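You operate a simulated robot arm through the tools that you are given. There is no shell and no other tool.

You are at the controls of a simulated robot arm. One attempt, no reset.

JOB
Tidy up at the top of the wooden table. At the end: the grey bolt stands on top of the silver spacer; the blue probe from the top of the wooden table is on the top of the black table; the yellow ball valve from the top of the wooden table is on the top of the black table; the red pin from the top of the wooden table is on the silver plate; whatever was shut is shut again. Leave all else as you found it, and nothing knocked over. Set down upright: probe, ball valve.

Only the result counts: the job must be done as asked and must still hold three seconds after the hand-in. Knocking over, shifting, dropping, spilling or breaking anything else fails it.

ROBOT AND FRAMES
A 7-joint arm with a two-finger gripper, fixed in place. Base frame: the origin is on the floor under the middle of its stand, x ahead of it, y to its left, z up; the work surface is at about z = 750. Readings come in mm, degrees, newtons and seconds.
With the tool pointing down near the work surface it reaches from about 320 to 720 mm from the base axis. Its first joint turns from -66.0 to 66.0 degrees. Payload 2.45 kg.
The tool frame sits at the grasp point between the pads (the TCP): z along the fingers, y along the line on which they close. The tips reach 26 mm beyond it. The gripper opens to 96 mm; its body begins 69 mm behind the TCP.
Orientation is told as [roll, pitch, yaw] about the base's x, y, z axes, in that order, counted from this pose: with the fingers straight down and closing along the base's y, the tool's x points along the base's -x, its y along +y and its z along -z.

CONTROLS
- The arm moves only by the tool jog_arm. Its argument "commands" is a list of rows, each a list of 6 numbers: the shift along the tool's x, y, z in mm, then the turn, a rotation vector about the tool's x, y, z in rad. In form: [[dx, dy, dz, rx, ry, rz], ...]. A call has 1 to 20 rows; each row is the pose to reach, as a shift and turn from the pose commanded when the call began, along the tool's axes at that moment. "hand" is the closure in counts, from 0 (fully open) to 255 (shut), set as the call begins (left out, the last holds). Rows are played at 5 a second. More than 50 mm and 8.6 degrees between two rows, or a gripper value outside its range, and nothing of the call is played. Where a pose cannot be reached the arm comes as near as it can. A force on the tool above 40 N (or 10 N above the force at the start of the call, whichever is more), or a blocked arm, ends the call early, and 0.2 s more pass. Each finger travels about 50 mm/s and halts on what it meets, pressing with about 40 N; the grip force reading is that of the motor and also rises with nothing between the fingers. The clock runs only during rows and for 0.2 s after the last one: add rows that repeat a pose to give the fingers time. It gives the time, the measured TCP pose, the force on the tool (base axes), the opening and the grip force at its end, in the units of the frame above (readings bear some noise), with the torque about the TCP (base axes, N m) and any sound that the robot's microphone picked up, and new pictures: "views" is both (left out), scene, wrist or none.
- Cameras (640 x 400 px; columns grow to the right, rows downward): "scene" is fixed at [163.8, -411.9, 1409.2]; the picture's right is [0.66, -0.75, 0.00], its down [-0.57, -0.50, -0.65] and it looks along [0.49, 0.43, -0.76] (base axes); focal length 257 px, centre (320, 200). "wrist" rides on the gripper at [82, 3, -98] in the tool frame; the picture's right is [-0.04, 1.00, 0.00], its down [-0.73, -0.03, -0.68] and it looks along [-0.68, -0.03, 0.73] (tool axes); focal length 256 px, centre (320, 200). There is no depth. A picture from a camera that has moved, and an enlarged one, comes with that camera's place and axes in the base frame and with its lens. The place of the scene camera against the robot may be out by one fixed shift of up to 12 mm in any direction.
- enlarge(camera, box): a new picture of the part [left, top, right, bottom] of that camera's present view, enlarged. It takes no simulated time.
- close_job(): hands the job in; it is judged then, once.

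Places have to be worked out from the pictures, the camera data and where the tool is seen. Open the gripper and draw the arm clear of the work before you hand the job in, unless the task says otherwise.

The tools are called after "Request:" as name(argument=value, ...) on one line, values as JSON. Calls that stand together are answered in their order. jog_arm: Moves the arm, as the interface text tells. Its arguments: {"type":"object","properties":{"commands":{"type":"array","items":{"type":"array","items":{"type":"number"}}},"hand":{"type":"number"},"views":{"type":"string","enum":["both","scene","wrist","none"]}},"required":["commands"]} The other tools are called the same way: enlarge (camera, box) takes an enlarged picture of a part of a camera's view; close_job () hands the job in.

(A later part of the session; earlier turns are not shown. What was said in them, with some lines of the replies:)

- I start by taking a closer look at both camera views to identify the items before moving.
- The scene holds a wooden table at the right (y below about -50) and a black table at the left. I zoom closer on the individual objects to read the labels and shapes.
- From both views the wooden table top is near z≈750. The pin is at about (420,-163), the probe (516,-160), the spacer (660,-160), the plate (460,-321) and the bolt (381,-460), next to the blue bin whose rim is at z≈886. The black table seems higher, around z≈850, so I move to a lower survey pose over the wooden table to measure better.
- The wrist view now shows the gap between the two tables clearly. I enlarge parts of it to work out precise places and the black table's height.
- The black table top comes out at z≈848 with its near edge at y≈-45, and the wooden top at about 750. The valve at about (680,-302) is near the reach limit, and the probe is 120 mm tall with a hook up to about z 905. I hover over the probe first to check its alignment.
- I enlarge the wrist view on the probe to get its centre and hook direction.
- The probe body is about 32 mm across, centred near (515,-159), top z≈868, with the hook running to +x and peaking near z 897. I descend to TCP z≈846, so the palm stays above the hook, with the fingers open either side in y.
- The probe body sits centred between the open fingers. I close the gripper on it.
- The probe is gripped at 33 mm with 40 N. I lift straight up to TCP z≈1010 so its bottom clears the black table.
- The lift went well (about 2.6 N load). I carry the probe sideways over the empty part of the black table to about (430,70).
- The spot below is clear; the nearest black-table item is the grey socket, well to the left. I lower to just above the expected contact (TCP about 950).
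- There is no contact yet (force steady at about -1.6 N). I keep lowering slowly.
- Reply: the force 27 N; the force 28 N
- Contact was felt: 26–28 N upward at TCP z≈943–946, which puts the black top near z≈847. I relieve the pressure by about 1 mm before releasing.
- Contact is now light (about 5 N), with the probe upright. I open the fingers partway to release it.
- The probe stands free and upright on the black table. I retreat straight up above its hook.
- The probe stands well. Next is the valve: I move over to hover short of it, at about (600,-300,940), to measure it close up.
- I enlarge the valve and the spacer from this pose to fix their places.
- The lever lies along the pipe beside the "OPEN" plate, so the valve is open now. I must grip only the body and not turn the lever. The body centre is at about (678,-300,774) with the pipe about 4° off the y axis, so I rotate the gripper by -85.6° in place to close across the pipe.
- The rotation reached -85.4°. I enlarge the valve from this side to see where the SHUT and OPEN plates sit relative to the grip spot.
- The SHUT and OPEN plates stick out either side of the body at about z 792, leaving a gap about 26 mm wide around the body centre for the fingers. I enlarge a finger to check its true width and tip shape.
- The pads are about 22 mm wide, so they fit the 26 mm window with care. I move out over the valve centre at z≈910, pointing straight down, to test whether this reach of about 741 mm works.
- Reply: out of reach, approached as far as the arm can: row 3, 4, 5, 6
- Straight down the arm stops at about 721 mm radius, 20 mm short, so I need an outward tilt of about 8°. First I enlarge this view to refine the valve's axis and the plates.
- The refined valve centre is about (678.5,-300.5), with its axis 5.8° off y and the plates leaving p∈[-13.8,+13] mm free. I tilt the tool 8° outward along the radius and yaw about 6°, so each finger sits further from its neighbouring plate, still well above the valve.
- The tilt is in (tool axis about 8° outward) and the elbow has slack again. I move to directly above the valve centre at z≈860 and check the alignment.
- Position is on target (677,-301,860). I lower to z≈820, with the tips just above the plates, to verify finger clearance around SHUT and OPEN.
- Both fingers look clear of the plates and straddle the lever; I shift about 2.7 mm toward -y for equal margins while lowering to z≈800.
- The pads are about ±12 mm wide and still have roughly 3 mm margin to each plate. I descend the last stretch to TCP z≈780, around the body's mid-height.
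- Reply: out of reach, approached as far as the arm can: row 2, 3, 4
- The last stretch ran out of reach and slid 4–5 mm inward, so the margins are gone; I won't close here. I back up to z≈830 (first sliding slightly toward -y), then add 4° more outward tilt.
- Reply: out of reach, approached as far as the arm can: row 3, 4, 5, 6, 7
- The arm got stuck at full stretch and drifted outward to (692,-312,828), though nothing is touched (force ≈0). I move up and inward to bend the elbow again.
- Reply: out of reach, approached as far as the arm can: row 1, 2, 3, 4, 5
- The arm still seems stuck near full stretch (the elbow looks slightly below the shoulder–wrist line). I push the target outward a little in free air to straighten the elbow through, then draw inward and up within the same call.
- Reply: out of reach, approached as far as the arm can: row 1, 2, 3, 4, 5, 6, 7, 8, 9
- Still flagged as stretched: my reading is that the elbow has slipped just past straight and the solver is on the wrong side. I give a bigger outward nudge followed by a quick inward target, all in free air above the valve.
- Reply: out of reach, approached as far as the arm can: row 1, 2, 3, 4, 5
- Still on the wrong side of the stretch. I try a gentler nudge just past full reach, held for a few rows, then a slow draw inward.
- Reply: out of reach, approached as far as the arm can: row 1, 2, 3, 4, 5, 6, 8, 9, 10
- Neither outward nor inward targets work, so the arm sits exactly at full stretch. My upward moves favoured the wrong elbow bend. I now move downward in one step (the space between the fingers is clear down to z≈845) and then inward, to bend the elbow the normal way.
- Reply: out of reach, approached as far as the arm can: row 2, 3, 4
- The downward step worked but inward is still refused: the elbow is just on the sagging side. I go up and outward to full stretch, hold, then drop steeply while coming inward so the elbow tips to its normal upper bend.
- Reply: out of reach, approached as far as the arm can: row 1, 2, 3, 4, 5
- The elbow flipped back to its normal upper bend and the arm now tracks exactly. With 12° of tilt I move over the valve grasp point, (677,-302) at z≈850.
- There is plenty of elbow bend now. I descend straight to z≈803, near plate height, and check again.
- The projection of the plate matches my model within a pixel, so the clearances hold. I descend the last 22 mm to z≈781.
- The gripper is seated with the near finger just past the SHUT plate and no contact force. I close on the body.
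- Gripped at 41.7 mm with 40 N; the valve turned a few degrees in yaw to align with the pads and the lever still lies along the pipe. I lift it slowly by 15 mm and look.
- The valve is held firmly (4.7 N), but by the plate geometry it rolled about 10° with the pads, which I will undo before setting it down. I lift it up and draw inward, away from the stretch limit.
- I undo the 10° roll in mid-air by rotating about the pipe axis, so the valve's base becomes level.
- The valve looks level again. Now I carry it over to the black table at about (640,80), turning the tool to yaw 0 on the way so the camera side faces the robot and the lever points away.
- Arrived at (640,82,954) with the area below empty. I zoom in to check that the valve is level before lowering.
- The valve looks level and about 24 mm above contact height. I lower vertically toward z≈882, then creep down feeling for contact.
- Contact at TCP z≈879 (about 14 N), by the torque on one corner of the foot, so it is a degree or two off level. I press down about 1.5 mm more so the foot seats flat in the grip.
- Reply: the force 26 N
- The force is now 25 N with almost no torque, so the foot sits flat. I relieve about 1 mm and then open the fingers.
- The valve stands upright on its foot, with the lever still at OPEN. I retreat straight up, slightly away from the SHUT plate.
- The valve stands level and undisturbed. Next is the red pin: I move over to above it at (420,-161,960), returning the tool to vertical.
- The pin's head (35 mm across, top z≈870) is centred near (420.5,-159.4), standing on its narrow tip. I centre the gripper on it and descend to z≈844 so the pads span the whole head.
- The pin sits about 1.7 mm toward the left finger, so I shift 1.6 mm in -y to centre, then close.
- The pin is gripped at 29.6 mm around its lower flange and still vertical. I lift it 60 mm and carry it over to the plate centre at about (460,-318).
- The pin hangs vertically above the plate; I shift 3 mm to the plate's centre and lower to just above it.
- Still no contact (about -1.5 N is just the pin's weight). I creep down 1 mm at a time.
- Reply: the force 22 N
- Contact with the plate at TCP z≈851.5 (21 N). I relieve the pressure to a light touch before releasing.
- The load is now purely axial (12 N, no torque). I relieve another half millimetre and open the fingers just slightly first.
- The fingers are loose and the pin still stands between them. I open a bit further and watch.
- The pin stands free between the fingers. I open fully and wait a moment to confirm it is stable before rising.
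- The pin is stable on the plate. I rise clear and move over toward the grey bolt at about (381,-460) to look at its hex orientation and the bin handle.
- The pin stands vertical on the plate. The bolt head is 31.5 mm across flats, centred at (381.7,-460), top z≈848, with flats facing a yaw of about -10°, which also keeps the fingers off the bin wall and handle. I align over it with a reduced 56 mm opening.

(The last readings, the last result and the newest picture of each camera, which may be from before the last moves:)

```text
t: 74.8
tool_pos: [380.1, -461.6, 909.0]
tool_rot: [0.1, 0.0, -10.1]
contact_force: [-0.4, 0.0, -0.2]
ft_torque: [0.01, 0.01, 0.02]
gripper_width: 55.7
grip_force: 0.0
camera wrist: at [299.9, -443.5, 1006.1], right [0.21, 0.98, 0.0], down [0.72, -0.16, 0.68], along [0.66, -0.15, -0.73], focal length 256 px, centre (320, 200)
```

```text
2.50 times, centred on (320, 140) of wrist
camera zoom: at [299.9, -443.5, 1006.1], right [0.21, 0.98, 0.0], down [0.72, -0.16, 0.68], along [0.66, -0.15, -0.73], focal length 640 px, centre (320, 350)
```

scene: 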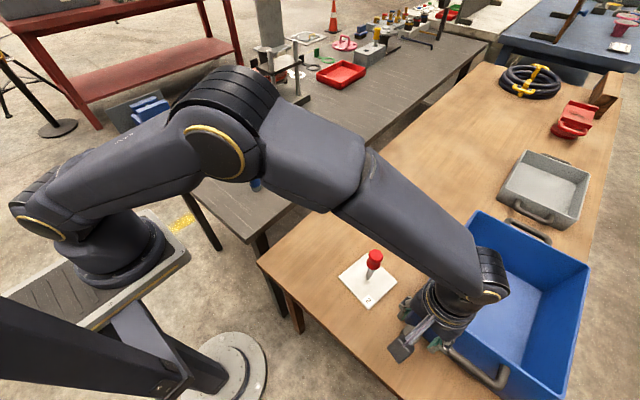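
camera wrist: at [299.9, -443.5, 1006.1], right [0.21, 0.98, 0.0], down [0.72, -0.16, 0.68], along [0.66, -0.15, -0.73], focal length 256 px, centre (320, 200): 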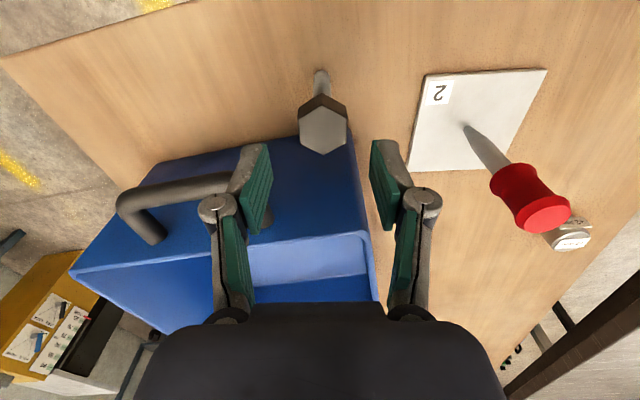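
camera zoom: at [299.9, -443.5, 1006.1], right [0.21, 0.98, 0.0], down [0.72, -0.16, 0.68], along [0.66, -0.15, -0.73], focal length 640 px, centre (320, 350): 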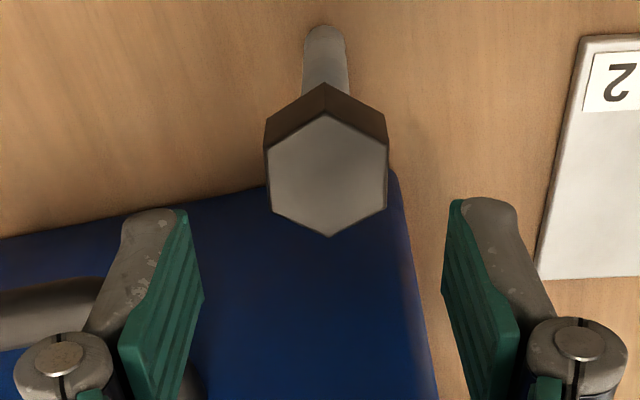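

The hex flats line up well with the pads; the head is about 1.5 mm off centre, which I correct while descending to z≈846.

Request:
jog_arm(commands=[[-1.5, 1.4, 10, 0, 0, 0], [-1.5, 1.4, 30, 0, 0, 0], [-1.5, 1.4, 48, 0, 0, 0], [-1.5, 1.4, 63, 0, 0, 0], [-1.5, 1.4, 63, 0, 0, 0]])

Request:
enlarge(camera="wrist", box=[160, 90, 480, 290])

Request:
enlarge(camera="scene", box=[380, 280, 500, 390])

```text
t: 76.0
tool_pos: [383.0, -459.9, 847.5]
tool_rot: [0.0, -0.1, -9.9]
contact_force: [0.4, 0.6, -1.0]
ft_torque: [0.02, 0.03, -0.02]
gripper_width: 55.5
grip_force: 0.1
camera wrist: at [301.3, -441.7, 944.0], right [0.21, 0.98, 0.0], down [0.72, -0.16, 0.68], along [0.66, -0.15, -0.73], focal length 256 px, centre (320, 200)
```

scene: 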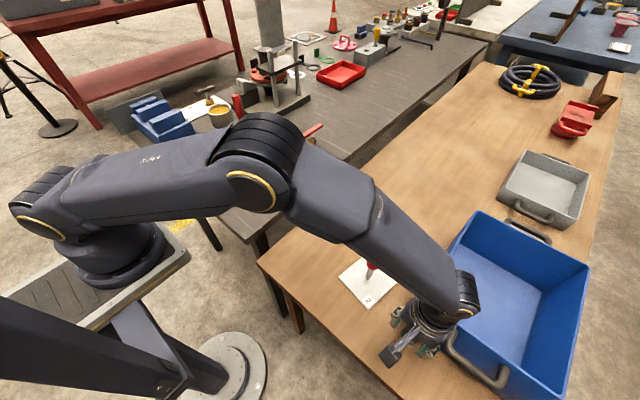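
wrist: 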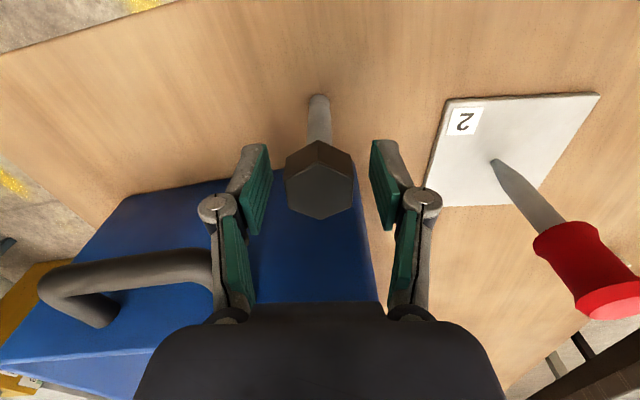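

```text
2.00 times, centred on (320, 190) of wrist
camera zoom: at [301.3, -441.7, 944.0], right [0.21, 0.98, 0.0], down [0.72, -0.16, 0.68], along [0.66, -0.15, -0.73], focal length 512 px, centre (320, 220)
```

zoom: 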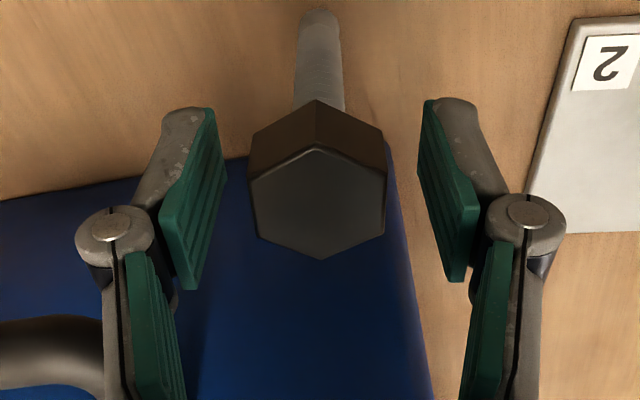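

```text
3.64 times, centred on (440, 335) of scene
camera zoom: at [163.8, -411.9, 1409.2], right [0.66, -0.75, 0.0], down [-0.57, -0.5, -0.65], along [0.49, 0.43, -0.76], focal length 935 px, centre (-116, -291)
```

zoom: 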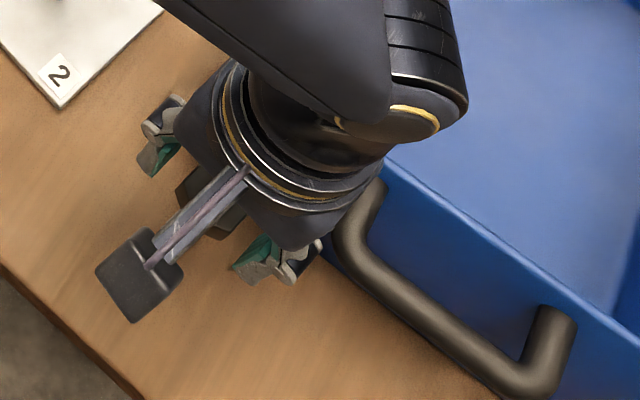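

The head lies fully within the pads' height with even clearance. I shift 1 mm to centre and close the gripper.

Request:
jog_arm(commands=[[0, -1, 0, 0, 0, 0], [0, -1, 0, 0, 0, 0]], views="none")

Request:
jog_arm(commands=[[0, 0, 0, 0, 0, 0], [0, 0, 0, 0, 0, 0], [0, 0, 0, 0, 0, 0], [0, 0, 0, 0, 0, 0], [0, 0, 0, 0, 0, 0]], hand=255)

Request:
enlarge(camera="wrist", box=[160, 90, 480, 290])

```text
t: 76.6
tool_pos: [381.6, -460.3, 848.3]
tool_rot: [0.1, -0.1, -10.0]
contact_force: [-0.7, 0.1, -0.4]
ft_torque: [0.01, 0.0, 0.03]
gripper_width: 55.6
grip_force: 0.3
```

```text
t: 77.8
tool_pos: [381.4, -460.7, 847.7]
tool_rot: [-0.1, -0.1, -10.0]
contact_force: [-0.2, 0.7, 0.7]
ft_torque: [-0.06, 0.06, 0.01]
gripper_width: 30.5
grip_force: 40.1
camera wrist: at [300.9, -442.4, 944.5], right [0.21, 0.98, 0.0], down [0.72, -0.16, 0.68], along [0.66, -0.14, -0.73], focal length 256 px, centre (320, 200)
```

scene: 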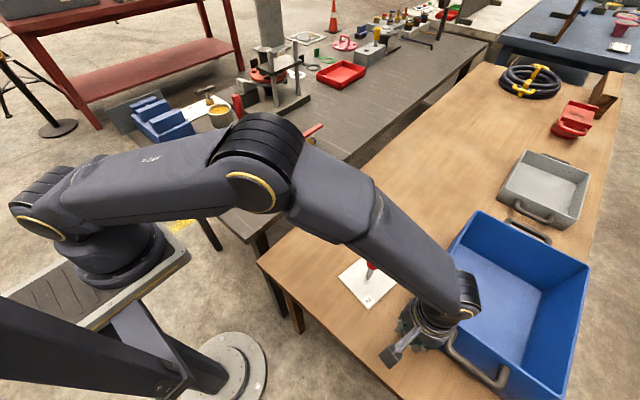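
wrist: 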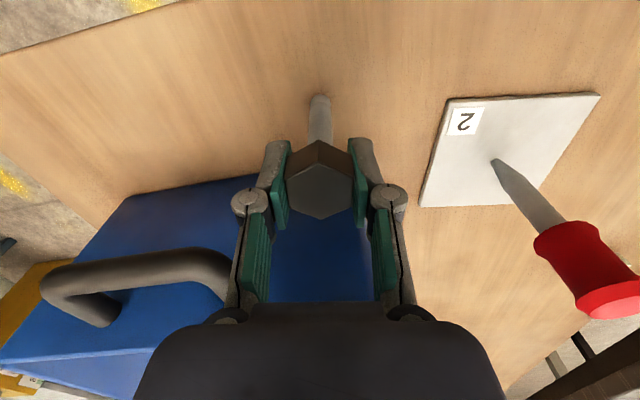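

```text
2.00 times, centred on (320, 190) of wrist
camera zoom: at [300.9, -442.4, 944.5], right [0.21, 0.98, 0.0], down [0.72, -0.16, 0.68], along [0.66, -0.14, -0.73], focal length 512 px, centre (320, 220)
```

zoom: 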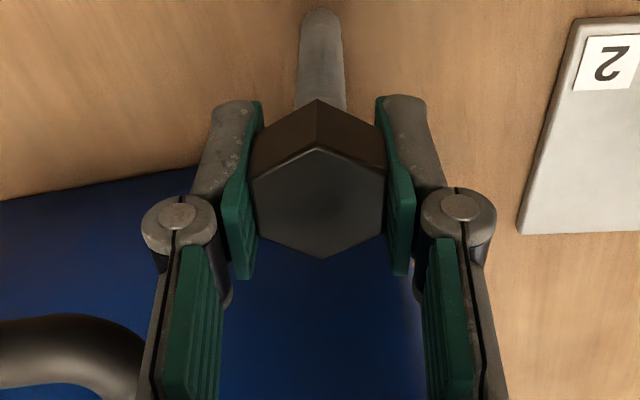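

The bolt head is gripped at 30.5 mm, flush on its flats. I lift it straight up 180 mm, clear of the bin and the pin.

Request:
jog_arm(commands=[[0, 0, -8, 0, 0, 0], [0, 0, -30, 0, 0, 0], [0, 0, -65, 0, 0, 0], [0, 0, -105, 0, 0, 0], [0, 0, -145, 0, 0, 0], [0, 0, -180, 0, 0, 0], [0, 0, -180, 0, 0, 0]])

Request:
enlarge(camera="wrist", box=[160, 90, 480, 290])

```text
t: 79.4
tool_pos: [381.9, -460.5, 1026.6]
tool_rot: [-0.1, 0.1, -10.1]
contact_force: [-0.1, -0.2, -1.2]
ft_torque: [0.0, -0.02, -0.03]
gripper_width: 30.9
grip_force: 40.1
camera wrist: at [301.1, -442.1, 1124.1], right [0.21, 0.98, 0.0], down [0.72, -0.16, 0.68], along [0.66, -0.14, -0.73], focal length 256 px, centre (320, 200)
```

scene: 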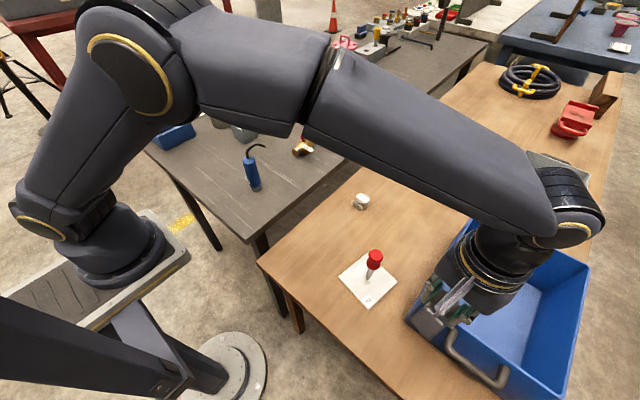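
wrist: 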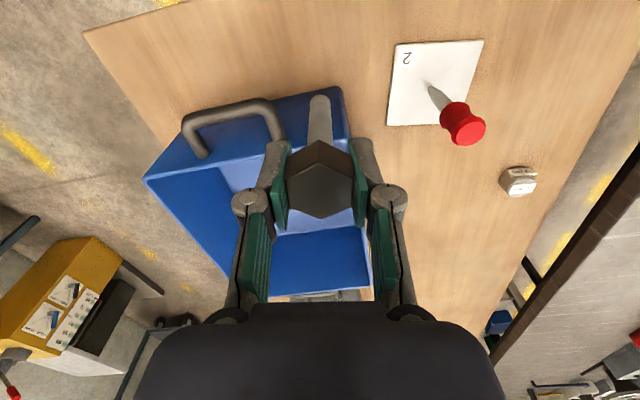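

```text
2.00 times, centred on (320, 190) of wrist
camera zoom: at [301.1, -442.1, 1124.1], right [0.21, 0.98, 0.0], down [0.72, -0.16, 0.68], along [0.66, -0.14, -0.73], focal length 512 px, centre (320, 220)
```

zoom: 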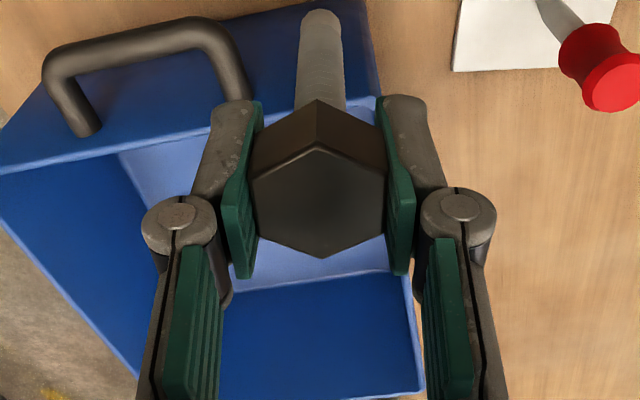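

The bolt hangs vertical on the tool axis. I carry it over toward the spacer, stopping at about (640,-165,1000) to re-measure the spacer.

Request:
jog_arm(commands=[[-20.3, 33.6, 2.6, 0, 0, 0], [-40.5, 67.2, 5.2, 0, 0, 0], [-60.8, 100.8, 7.8, 0, 0, 0], [-81.1, 134.4, 10.4, 0, 0, 0], [-101.4, 168, 13, 0, 0, 0], [-121.6, 201.6, 15.6, 0, 0, 0], [-141.9, 235.2, 18.2, 0, 0, 0], [-162.2, 268.8, 20.8, 0, 0, 0], [-182.4, 302.4, 23.4, 0, 0, 0], [-202.7, 336, 26, 0, 0, 0], [-202.7, 336, 26, 0, 0, 0]])

Request:
enlarge(camera="wrist", box=[240, 30, 400, 150])

Request:
enlarge(camera="scene", box=[320, 130, 440, 240])

```text
t: 81.8
tool_pos: [640.0, -163.7, 1001.0]
tool_rot: [0.0, 0.0, -10.2]
contact_force: [0.4, -0.1, -2.1]
ft_torque: [-0.04, 0.02, -0.01]
gripper_width: 30.5
grip_force: 39.5
camera wrist: at [558.3, -145.8, 1097.9], right [0.21, 0.98, 0.0], down [0.72, -0.16, 0.68], along [0.66, -0.15, -0.73], focal length 256 px, centre (320, 200)
```

scene: 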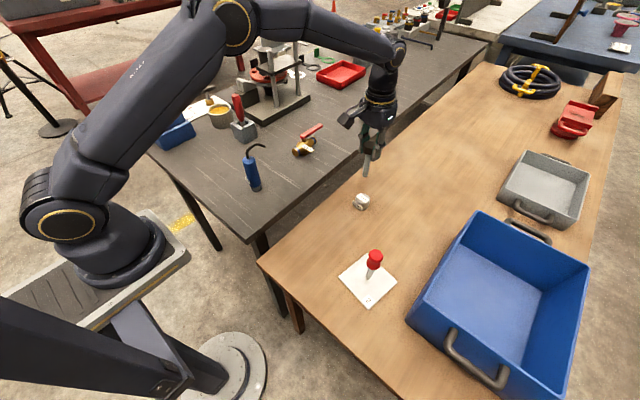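
wrist: 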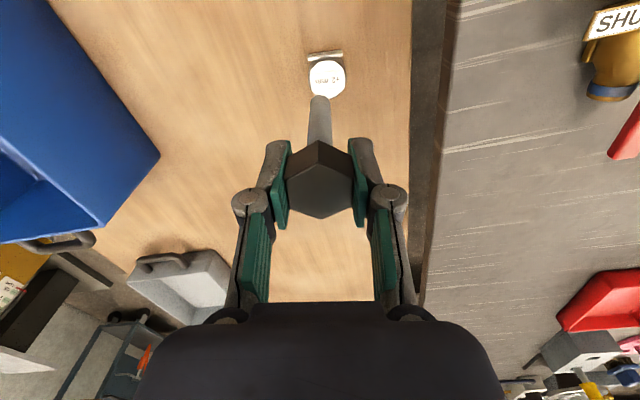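

```text
3.33 times, centred on (320, 90) of wrist
camera zoom: at [558.3, -145.8, 1097.9], right [0.21, 0.98, 0.0], down [0.72, -0.16, 0.68], along [0.66, -0.15, -0.73], focal length 853 px, centre (320, 567)
```

zoom: 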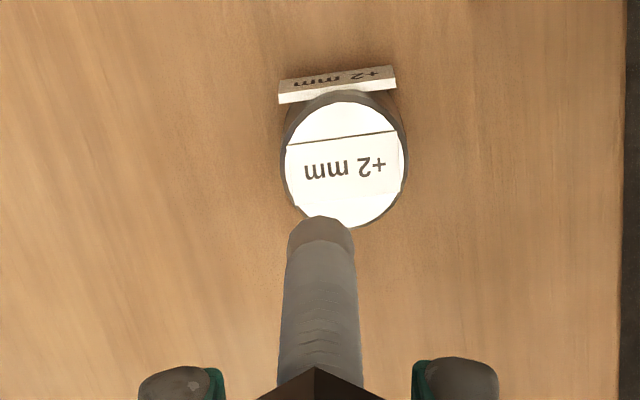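

```text
3.64 times, centred on (380, 185) of scene
camera zoom: at [163.9, -411.9, 1409.2], right [0.66, -0.75, 0.0], down [-0.57, -0.5, -0.65], along [0.49, 0.43, -0.76], focal length 935 px, centre (102, 254)
```

zoom: 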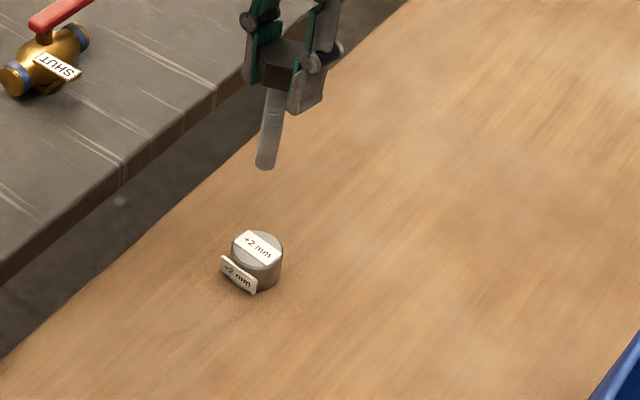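

The spacer's top centre measures (657,-159.5), 42 mm wide, top at z≈785. I move the bolt directly above it and lower to about 12 mm above.

Request:
jog_arm(commands=[[-10, 3.5, 0, 0, 0, 0], [-19, 7, 0, 0, 0, 0], [-19, 7, 40, 0, 0, 0], [-19, 7, 75, 0, 0, 0], [-19, 7, 98, 0, 0, 0], [-19, 7, 104, 0, 0, 0], [-19, 7, 104, 0, 0, 0]])

Request:
enlarge(camera="wrist", box=[260, 50, 380, 150])

Request:
enlarge(camera="scene", box=[330, 140, 420, 220])

```text
t: 83.4
tool_pos: [659.3, -161.3, 897.1]
tool_rot: [0.0, 0.0, -10.0]
contact_force: [0.0, 0.1, -2.6]
ft_torque: [0.0, 0.04, 0.0]
gripper_width: 30.4
grip_force: 40.0
camera wrist: at [578.3, -143.2, 993.5], right [0.21, 0.98, 0.0], down [0.72, -0.16, 0.68], along [0.66, -0.14, -0.73], focal length 256 px, centre (320, 200)
```

scene: 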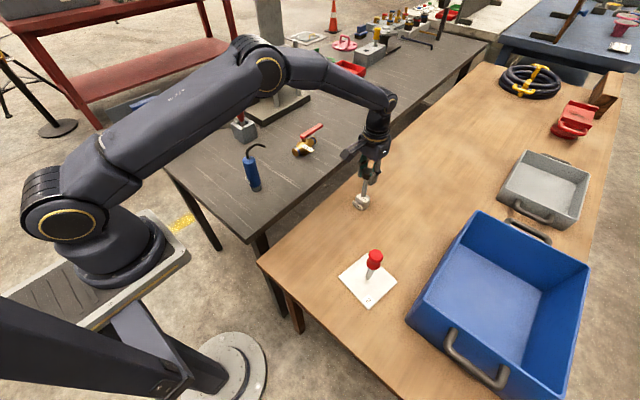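
wrist: 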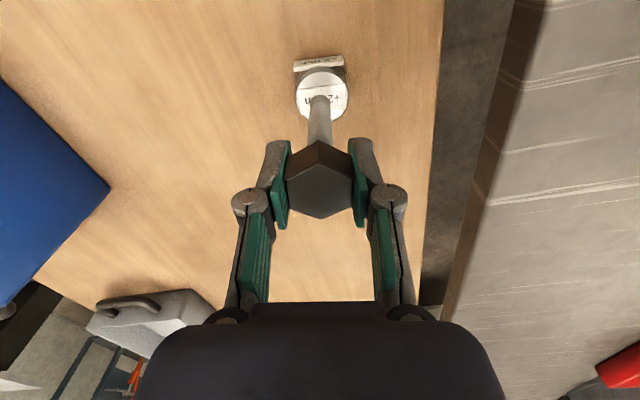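

```text
4.00 times, centred on (320, 100) of wrist
camera zoom: at [578.3, -143.2, 993.5], right [0.21, 0.98, 0.0], down [0.72, -0.16, 0.68], along [0.66, -0.14, -0.73], focal length 1024 px, centre (320, 600)
```

zoom: 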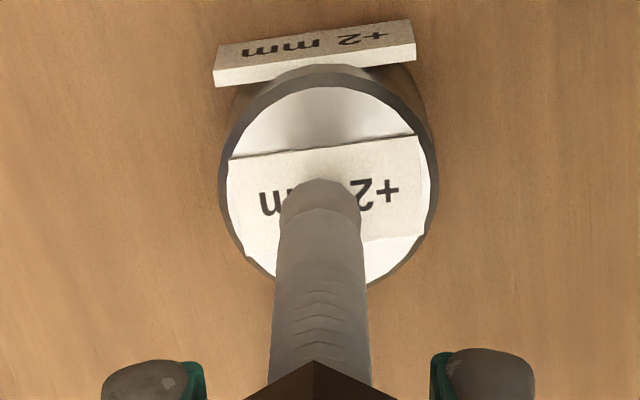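

```text
5.00 times, centred on (375, 180) of scene
camera zoom: at [163.9, -411.9, 1409.2], right [0.66, -0.75, 0.0], down [-0.57, -0.5, -0.65], along [0.49, 0.43, -0.76], focal length 1286 px, centre (45, 300)
```

zoom: 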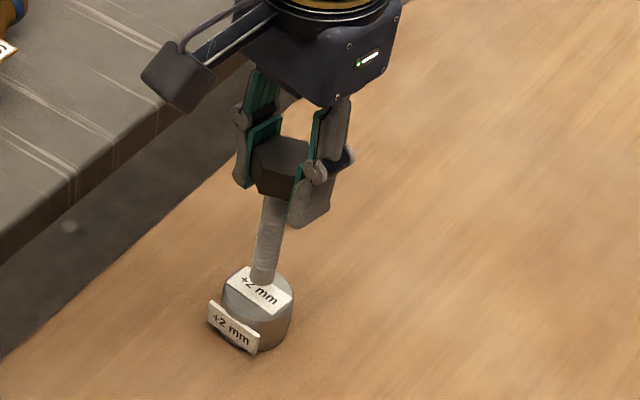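

The bolt's end is over the middle of the spacer's top label. I nudge 0.9 mm sideways, lower 9 mm, then creep down until contact.

Request:
jog_arm(commands=[[0.3, 0.9, 4, 0, 0, 0], [0.3, 0.9, 8, 0, 0, 0], [0.3, 0.9, 9, 0, 0, 0], [0.3, 0.9, 9, 0, 0, 0]], views="none")

Request:
jog_arm(commands=[[0, 0, 0.7, 0, 0, 0], [0, 0, 1.4, 0, 0, 0], [0, 0, 2, 0, 0, 0], [0, 0, 2, 0, 0, 0]], views="none")

```text
t: 84.4
tool_pos: [659.6, -159.1, 889.7]
tool_rot: [0.1, -0.1, -10.0]
contact_force: [-0.4, 0.0, -1.8]
ft_torque: [-0.03, 0.0, 0.01]
gripper_width: 30.2
grip_force: 40.4
```

```text
t: 85.4
tool_pos: [659.1, -159.2, 886.3]
tool_rot: [0.0, -0.1, -10.0]
contact_force: [0.1, -0.1, -1.9]
ft_torque: [-0.03, 0.01, -0.01]
gripper_width: 30.4
grip_force: 40.3
```

Still no contact at z≈886. I continue creeping 1.5 mm per call.

Request:
jog_arm(commands=[[0, 0, 0.5, 0, 0, 0], [0, 0, 1, 0, 0, 0], [0, 0, 1.5, 0, 0, 0], [0, 0, 1.5, 0, 0, 0]], views="none")

```text
t: 86.4
tool_pos: [657.8, -160.5, 885.0]
tool_rot: [0.0, 0.1, -10.1]
contact_force: [0.0, -0.3, -2.6]
ft_torque: [0.0, -0.01, -0.03]
gripper_width: 30.1
grip_force: 39.8
```

Request:
jog_arm(commands=[[0, 0, 0.5, 0, 0, 0], [0, 0, 1, 0, 0, 0], [0, 0, 1.5, 0, 0, 0], [0, 0, 1.5, 0, 0, 0]], views="none")

```text
t: 87.4
tool_pos: [659.7, -159.9, 884.1]
tool_rot: [0.0, -0.1, -10.1]
contact_force: [-0.2, 0.2, -2.8]
ft_torque: [-0.01, 0.0, -0.02]
gripper_width: 30.7
grip_force: 40.0
```

Still free at about z 883–884. I look before going further, then continue.

Request:
jog_arm(commands=[[0, 0, 0.5, 0, 0, 0], [0, 0, 1, 0, 0, 0], [0, 0, 1, 0, 0, 0]], views="both")

Request:
enlarge(camera="wrist", box=[260, 50, 380, 150])

Request:
enlarge(camera="scene", box=[340, 150, 400, 220])

```text
t: 88.2
tool_pos: [659.1, -159.4, 883.4]
tool_rot: [-0.1, 0.0, -9.9]
contact_force: [0.0, -0.2, -2.6]
ft_torque: [0.01, 0.0, 0.01]
gripper_width: 30.4
grip_force: 39.8
camera wrist: at [578.4, -141.0, 979.5], right [0.21, 0.98, 0.0], down [0.72, -0.16, 0.68], along [0.66, -0.14, -0.73], focal length 256 px, centre (320, 200)
```

scene: 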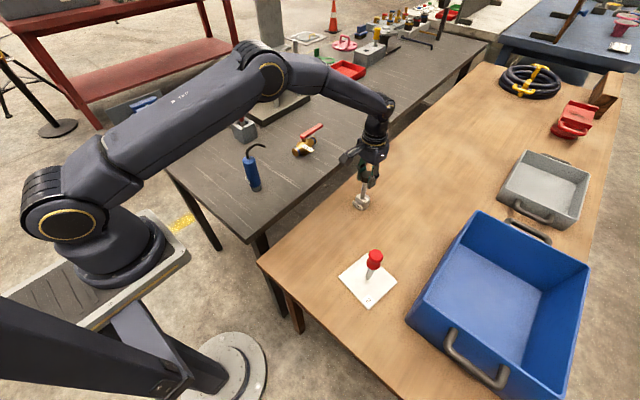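
wrist: 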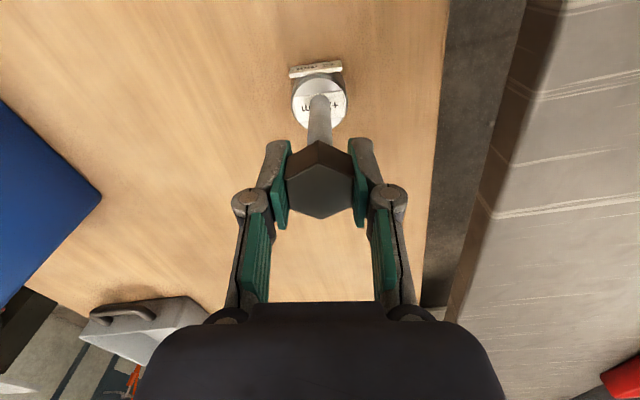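

```text
4.00 times, centred on (320, 100) of wrist
camera zoom: at [578.4, -141.0, 979.5], right [0.21, 0.98, 0.0], down [0.72, -0.16, 0.68], along [0.66, -0.14, -0.73], focal length 1024 px, centre (320, 600)
```

zoom: 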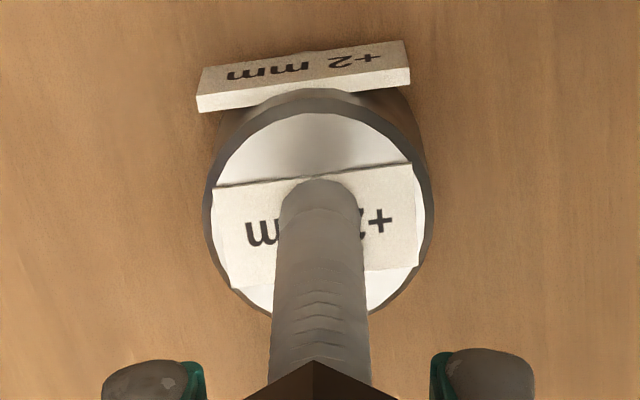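

```text
5.71 times, centred on (370, 185) of scene
camera zoom: at [163.9, -411.9, 1409.2], right [0.66, -0.75, 0.0], down [-0.57, -0.5, -0.65], along [0.49, 0.43, -0.76], focal length 1470 px, centre (34, 286)
```

zoom: 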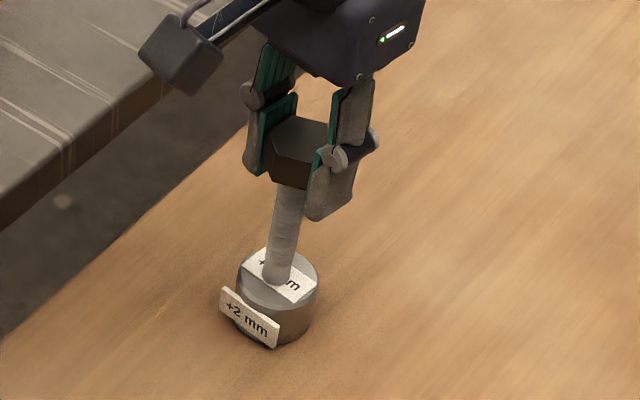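

The bolt's end is nearly on the label, still centred. I keep creeping down.

Request:
jog_arm(commands=[[0, 0, 0.5, 0, 0, 0], [0, 0, 1, 0, 0, 0], [0, 0, 1.2, 0, 0, 0], [0, 0, 1.2, 0, 0, 0]], views="none")

```text
t: 89.2
tool_pos: [658.8, -161.0, 881.6]
tool_rot: [0.1, -0.1, -10.0]
contact_force: [-0.2, 1.1, 0.3]
ft_torque: [0.1, 0.03, 0.0]
gripper_width: 30.5
grip_force: 40.0
```

Light contact has begun (force rose by about 3 N). I go 0.4 mm further to seat it.

Request:
jog_arm(commands=[[0, 0, 0.2, 0, 0, 0], [0, 0, 0.4, 0, 0, 0], [0, 0, 0.4, 0, 0, 0]], views="none")

```text
t: 90.0
tool_pos: [659.2, -159.0, 880.8]
tool_rot: [0.0, -0.1, -10.1]
contact_force: [-0.8, 1.3, 5.6]
ft_torque: [0.12, 0.12, 0.03]
gripper_width: 30.6
grip_force: 39.7
```

About 8 N now, slightly on the -x edge of the shank's end. I press another 0.5 mm so it seats flat.

Request:
jog_arm(commands=[[0, 0, 0.3, 0, 0, 0], [0, 0, 0.6, 0, 0, 0], [0, 0, 0.6, 0, 0, 0]], views="both")

Request:
enlarge(camera="wrist", box=[240, 50, 400, 220])

Request:
enlarge(camera="scene", box=[340, 150, 400, 220])

```text
t: 90.8
tool_pos: [659.6, -161.2, 880.7]
tool_rot: [0.1, -0.1, -10.0]
contact_force: [-5.2, 0.9, 15.2]
ft_torque: [0.09, 0.44, 0.02]
gripper_width: 30.4
grip_force: 39.4
camera wrist: at [578.7, -141.9, 978.3], right [0.21, 0.98, 0.0], down [0.72, -0.16, 0.68], along [0.66, -0.15, -0.73], focal length 256 px, centre (320, 200)
```

scene: 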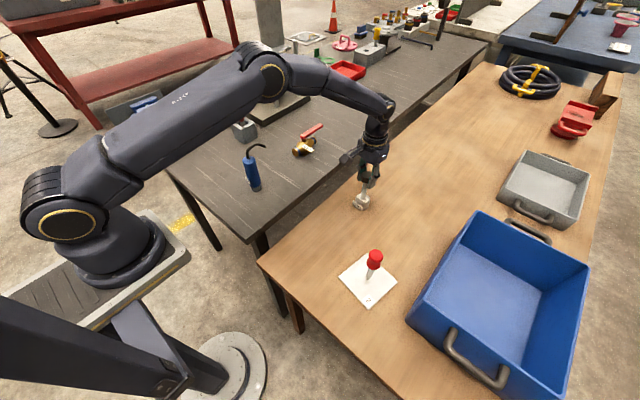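
wrist: 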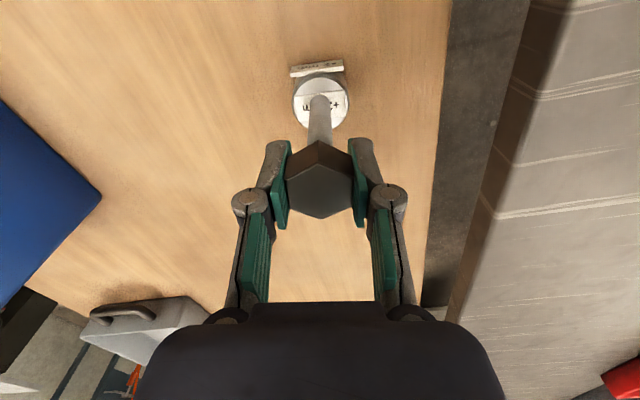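

```text
2.35 times, centred on (320, 135) of wrist
camera zoom: at [578.7, -141.9, 978.3], right [0.21, 0.98, 0.0], down [0.72, -0.16, 0.68], along [0.66, -0.15, -0.73], focal length 602 px, centre (320, 353)
```

zoom: 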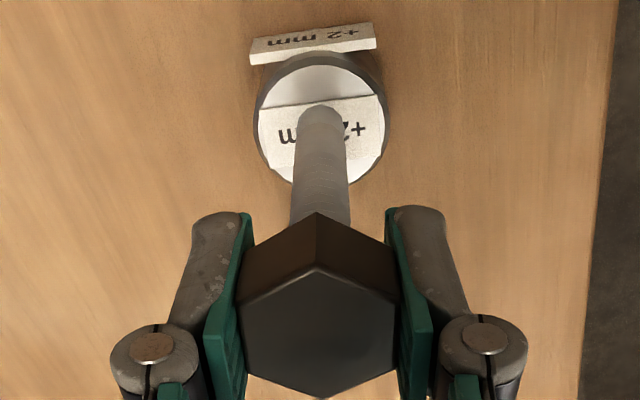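

```text
5.71 times, centred on (370, 185) of scene
camera zoom: at [163.4, -411.8, 1409.3], right [0.66, -0.75, 0.0], down [-0.57, -0.5, -0.65], along [0.49, 0.43, -0.76], focal length 1470 px, centre (34, 286)
```

zoom: 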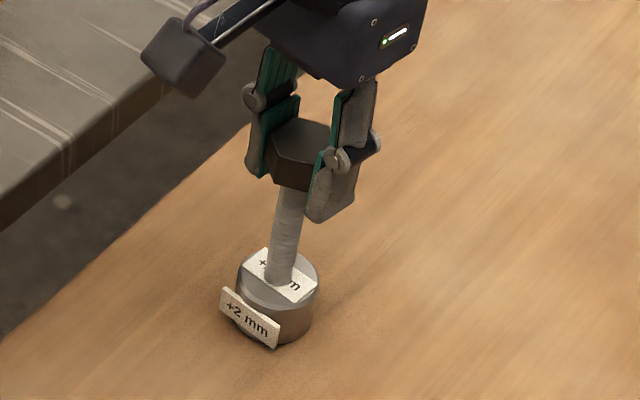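

The load is carried near the shank's centre with a little side force. I back off about 0.8 mm to a light touch before release.

Request:
jog_arm(commands=[[0, 0, -0.4, 0, 0, 0], [0, 0, -0.8, 0, 0, 0], [0, 0, -0.8, 0, 0, 0]], views="none")

```text
t: 91.6
tool_pos: [660.2, -160.6, 881.0]
tool_rot: [0.0, -0.1, -10.1]
contact_force: [-4.2, -1.4, 17.0]
ft_torque: [-0.16, 0.48, 0.01]
gripper_width: 30.2
grip_force: 40.4
```

The force has not dropped yet, so I relieve another 0.8 mm.

Request:
jog_arm(commands=[[0, 0, -0.4, 0, 0, 0], [0, 0, -0.8, 0, 0, 0], [0, 0, -0.8, 0, 0, 0]], views="none")

```text
t: 92.4
tool_pos: [658.2, -158.6, 880.5]
tool_rot: [0.1, -0.1, -10.0]
contact_force: [2.4, -1.0, 5.0]
ft_torque: [-0.08, -0.22, -0.05]
gripper_width: 30.5
grip_force: 40.2
```

Now about 7 N net with little side load. I open the fingers slightly and check that the bolt stays upright.

Request:
jog_arm(commands=[[0, 0, 0, 0, 0, 0], [0, 0, 0, 0, 0, 0], [0, 0, 0, 0, 0, 0]], hand=162)

Request:
enlarge(camera="wrist", box=[240, 50, 400, 220])

Request:
enlarge(camera="scene", box=[340, 150, 400, 220])

```text
t: 93.2
tool_pos: [659.8, -159.1, 882.5]
tool_rot: [-0.1, 0.0, -10.0]
contact_force: [0.4, 0.5, 0.3]
ft_torque: [0.0, -0.01, 0.01]
gripper_width: 35.0
grip_force: 0.0
camera wrist: at [578.5, -141.4, 978.6], right [0.21, 0.98, 0.0], down [0.72, -0.16, 0.68], along [0.66, -0.14, -0.73], focal length 256 px, centre (320, 200)
```

scene: 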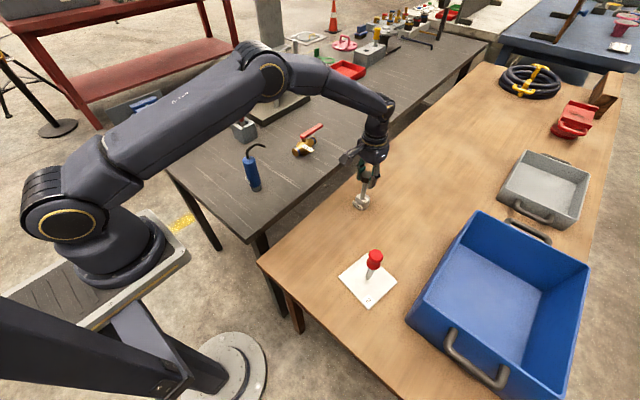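
wrist: 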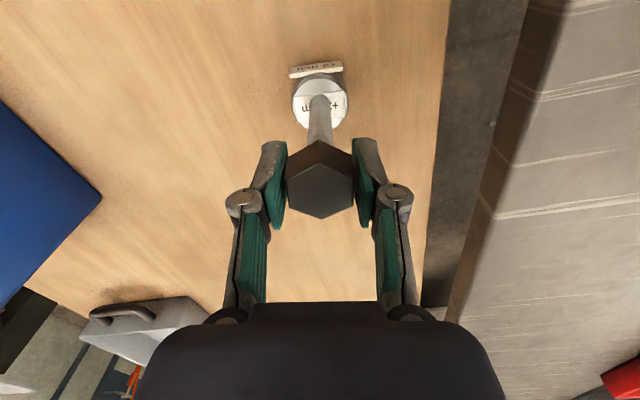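

```text
2.35 times, centred on (320, 135) of wrist
camera zoom: at [578.5, -141.4, 978.6], right [0.21, 0.98, 0.0], down [0.72, -0.16, 0.68], along [0.66, -0.14, -0.73], focal length 602 px, centre (320, 353)
```

zoom: 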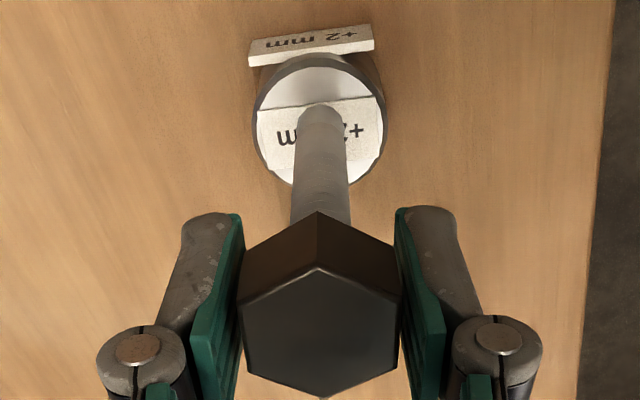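

```text
5.71 times, centred on (370, 185) of scene
camera zoom: at [163.8, -411.9, 1409.2], right [0.66, -0.75, 0.0], down [-0.57, -0.5, -0.65], along [0.49, 0.43, -0.76], focal length 1470 px, centre (34, 286)
```

zoom: 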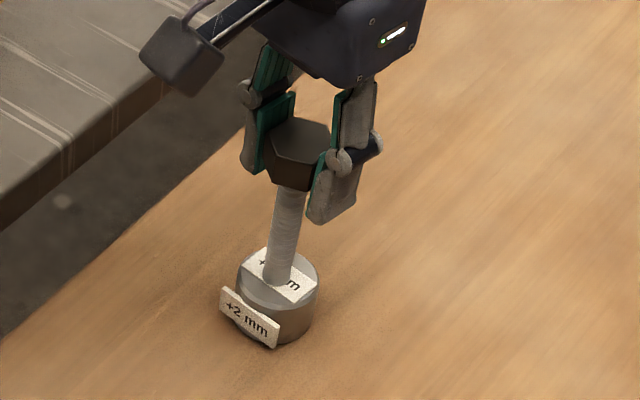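

The bolt stands by itself on the spacer. I open wider and wait to confirm stability.

Request:
jog_arm(commands=[[0, 0, 0, 0, 0, 0], [0, 0, 0, 0, 0, 0], [0, 0, 0, 0, 0, 0], [0, 0, 0, 0, 0, 0], [0, 0, 0, 0, 0, 0]], hand=50, views="wrist")

Request:
enlarge(camera="wrist", box=[240, 50, 400, 220])

```text
t: 94.4
tool_pos: [659.7, -160.6, 881.6]
tool_rot: [-0.1, -0.1, -9.9]
contact_force: [-0.6, 0.1, -0.1]
ft_torque: [0.0, 0.02, -0.01]
gripper_width: 76.9
grip_force: 0.1
camera wrist: at [578.5, -141.4, 978.7], right [0.21, 0.98, 0.0], down [0.72, -0.16, 0.68], along [0.66, -0.14, -0.73], focal length 256 px, centre (320, 200)
```

wrist: 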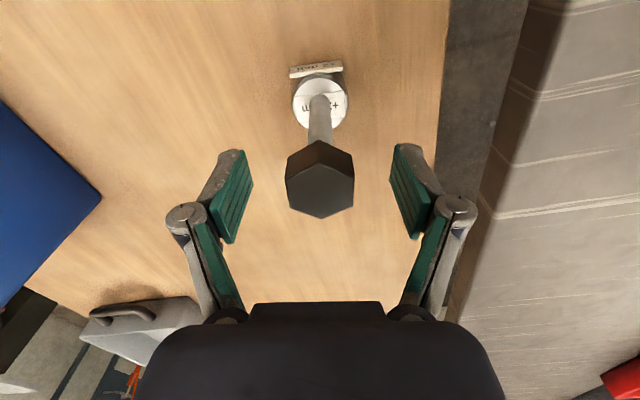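

```text
2.35 times, centred on (320, 135) of wrist
camera zoom: at [578.5, -141.4, 978.7], right [0.21, 0.98, 0.0], down [0.72, -0.16, 0.68], along [0.66, -0.14, -0.73], focal length 602 px, centre (320, 353)
```

zoom: 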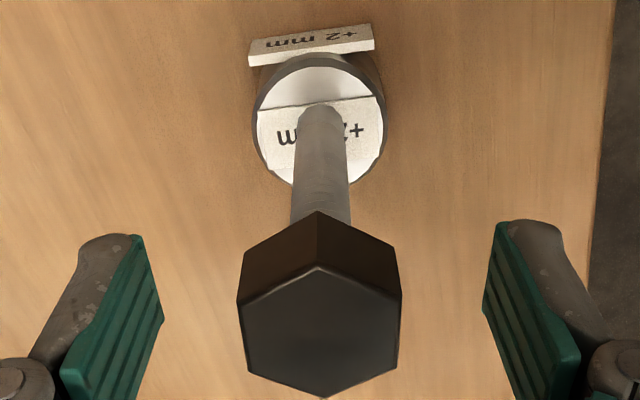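

The bolt stands steadily on the spacer. I rise straight up, clear of it.

Request:
jog_arm(commands=[[0, 0, -15, 0, 0, 0], [0, 0, -45, 0, 0, 0], [0, 0, -85, 0, 0, 0], [0, 0, -130, 0, 0, 0], [0, 0, -130, 0, 0, 0]])

Request:
enlarge(camera="scene", box=[230, 120, 420, 320])

```text
t: 95.6
tool_pos: [659.0, -160.0, 1012.8]
tool_rot: [0.0, 0.0, -9.8]
contact_force: [0.0, 1.2, 0.4]
ft_torque: [0.02, -0.02, 0.0]
gripper_width: 77.2
grip_force: 0.0
camera wrist: at [578.7, -140.5, 1109.1], right [0.21, 0.98, 0.0], down [0.72, -0.16, 0.68], along [0.66, -0.14, -0.73], focal length 256 px, centre (320, 200)
```

scene: 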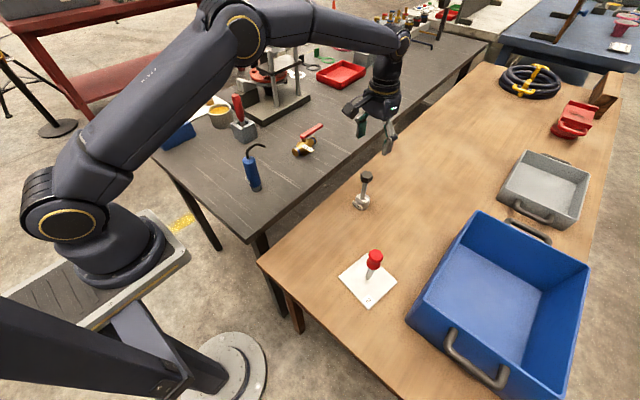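
wrist: 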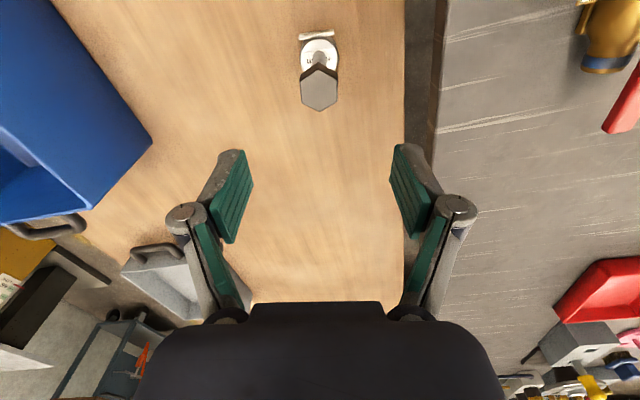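

```text
2.00 times, centred on (325, 220) of scene
camera zoom: at [163.8, -411.9, 1409.2], right [0.66, -0.75, 0.0], down [-0.57, -0.5, -0.65], along [0.49, 0.43, -0.76], focal length 514 px, centre (310, 160)
```

zoom: 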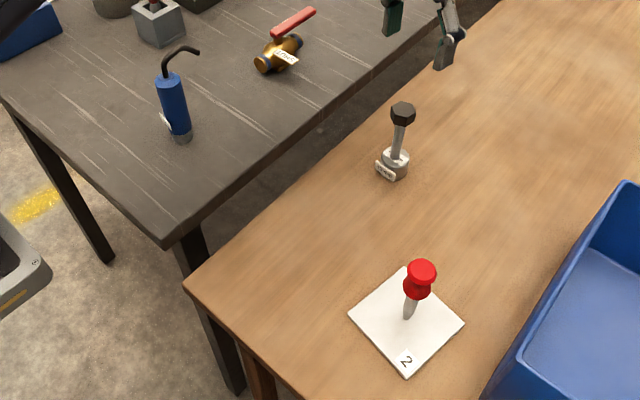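

All four items are in place. I draw the arm back toward its starting pose, fully opening the gripper.

Request:
jog_arm(commands=[[35, 5.4, -16.4, 0, 0, -0.0218], [70, 10.7, -32.8, 0, 0, -0.0436], [105, 16, -49, 0, 0, -0.0654], [140, 21.4, -65.5, 0, 0, -0.0873], [175, 26.8, -82, 0, 0, -0.109], [210, 32, -98, 0, 0, -0.131], [245, 37.5, -115, 0, 0, -0.153], [280.8, 42.8, -131, 0, 0, -0.1745], [280.8, 42.8, -131, 0, 0, -0.1745], [280.8, 42.8, -131, 0, 0, -0.1745]], hand=0)

Request:
enlarge(camera="scene", box=[230, 120, 420, 320])

Request:
enlarge(camera="scene", box=[230, 100, 350, 210])

Request:
enlarge(camera="wrist", box=[100, 0, 500, 250])

```text
t: 97.8
tool_pos: [390.6, -69.5, 1143.3]
tool_rot: [0.0, -0.1, 0.1]
contact_force: [0.2, 0.0, 0.2]
ft_torque: [0.01, 0.01, 0.01]
gripper_width: 96.1
grip_force: 0.1
camera wrist: at [307.8, -65.2, 1239.4], right [0.04, 1.0, 0.0], down [0.73, -0.03, 0.68], along [0.68, -0.03, -0.73], focal length 256 px, centre (320, 200)
```

scene: 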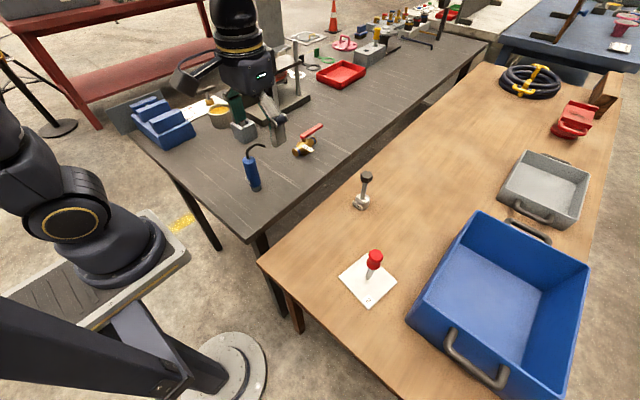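
wrist: 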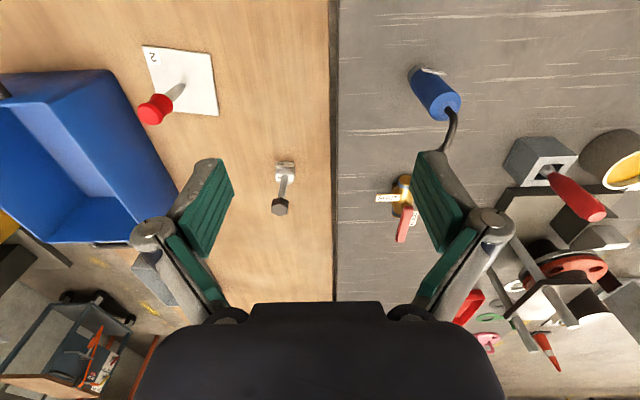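

```text
2.00 times, centred on (325, 220) of scene
camera zoom: at [163.8, -411.9, 1409.2], right [0.66, -0.75, 0.0], down [-0.57, -0.5, -0.65], along [0.49, 0.43, -0.76], focal length 514 px, centre (310, 160)
```

zoom: 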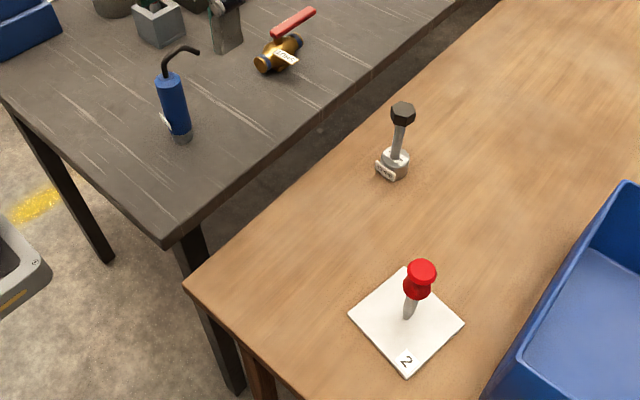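

```text
3.64 times, centred on (290, 155) of scene
camera zoom: at [163.8, -411.9, 1409.2], right [0.66, -0.75, 0.0], down [-0.57, -0.5, -0.65], along [0.49, 0.43, -0.76], focal length 935 px, centre (429, 364)
```

zoom: 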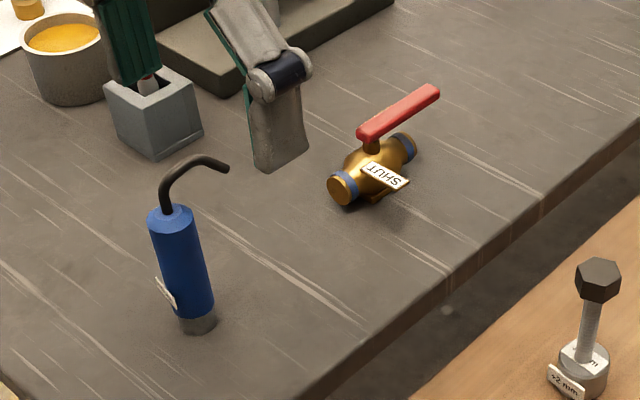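

```text
1.60 times, centred on (300, 125) of wrist
camera zoom: at [307.8, -65.2, 1239.4], right [0.04, 1.0, 0.0], down [0.73, -0.03, 0.68], along [0.68, -0.03, -0.73], focal length 410 px, centre (352, 320)
```

zoom: 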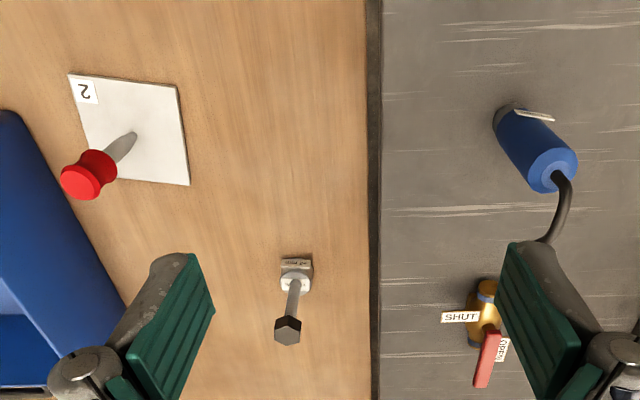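

Everything checks out: the bolt stands on the spacer, and the probe and valve are upright on the black table with the valve lever unchanged. The pin stands on the plate, nothing else has moved, and the arm is clear with the gripper open. I hand the job in.

Request:
close_job()

```text
The job is handed in.
```

The job is handed in. At the last look, all four items were where you asked and standing upright:

- **Grey bolt:** stands on top of the silver spacer.
- **Blue probe:** stands on the black table, at about (430, 70).
- **Yellow ball valve:** stands on its foot on the black table, at about (654, 81). It turned slightly in the grip and I levelled it before setting it down.
- **Red pin:** stands on the white plate marked "2", which I took to be the silver plate.

**Shut items:** nothing needed shutting again. The valve's lever was beside its OPEN plate at the start, and I left it there. I opened nothing else.

While I was reaching for the valve, the arm got stuck at full stretch for about ten seconds. I freed it in clear air and felt no contact. Nothing else looked moved or knocked over in the final pictures. The arm is back near its starting pose with the gripper open.
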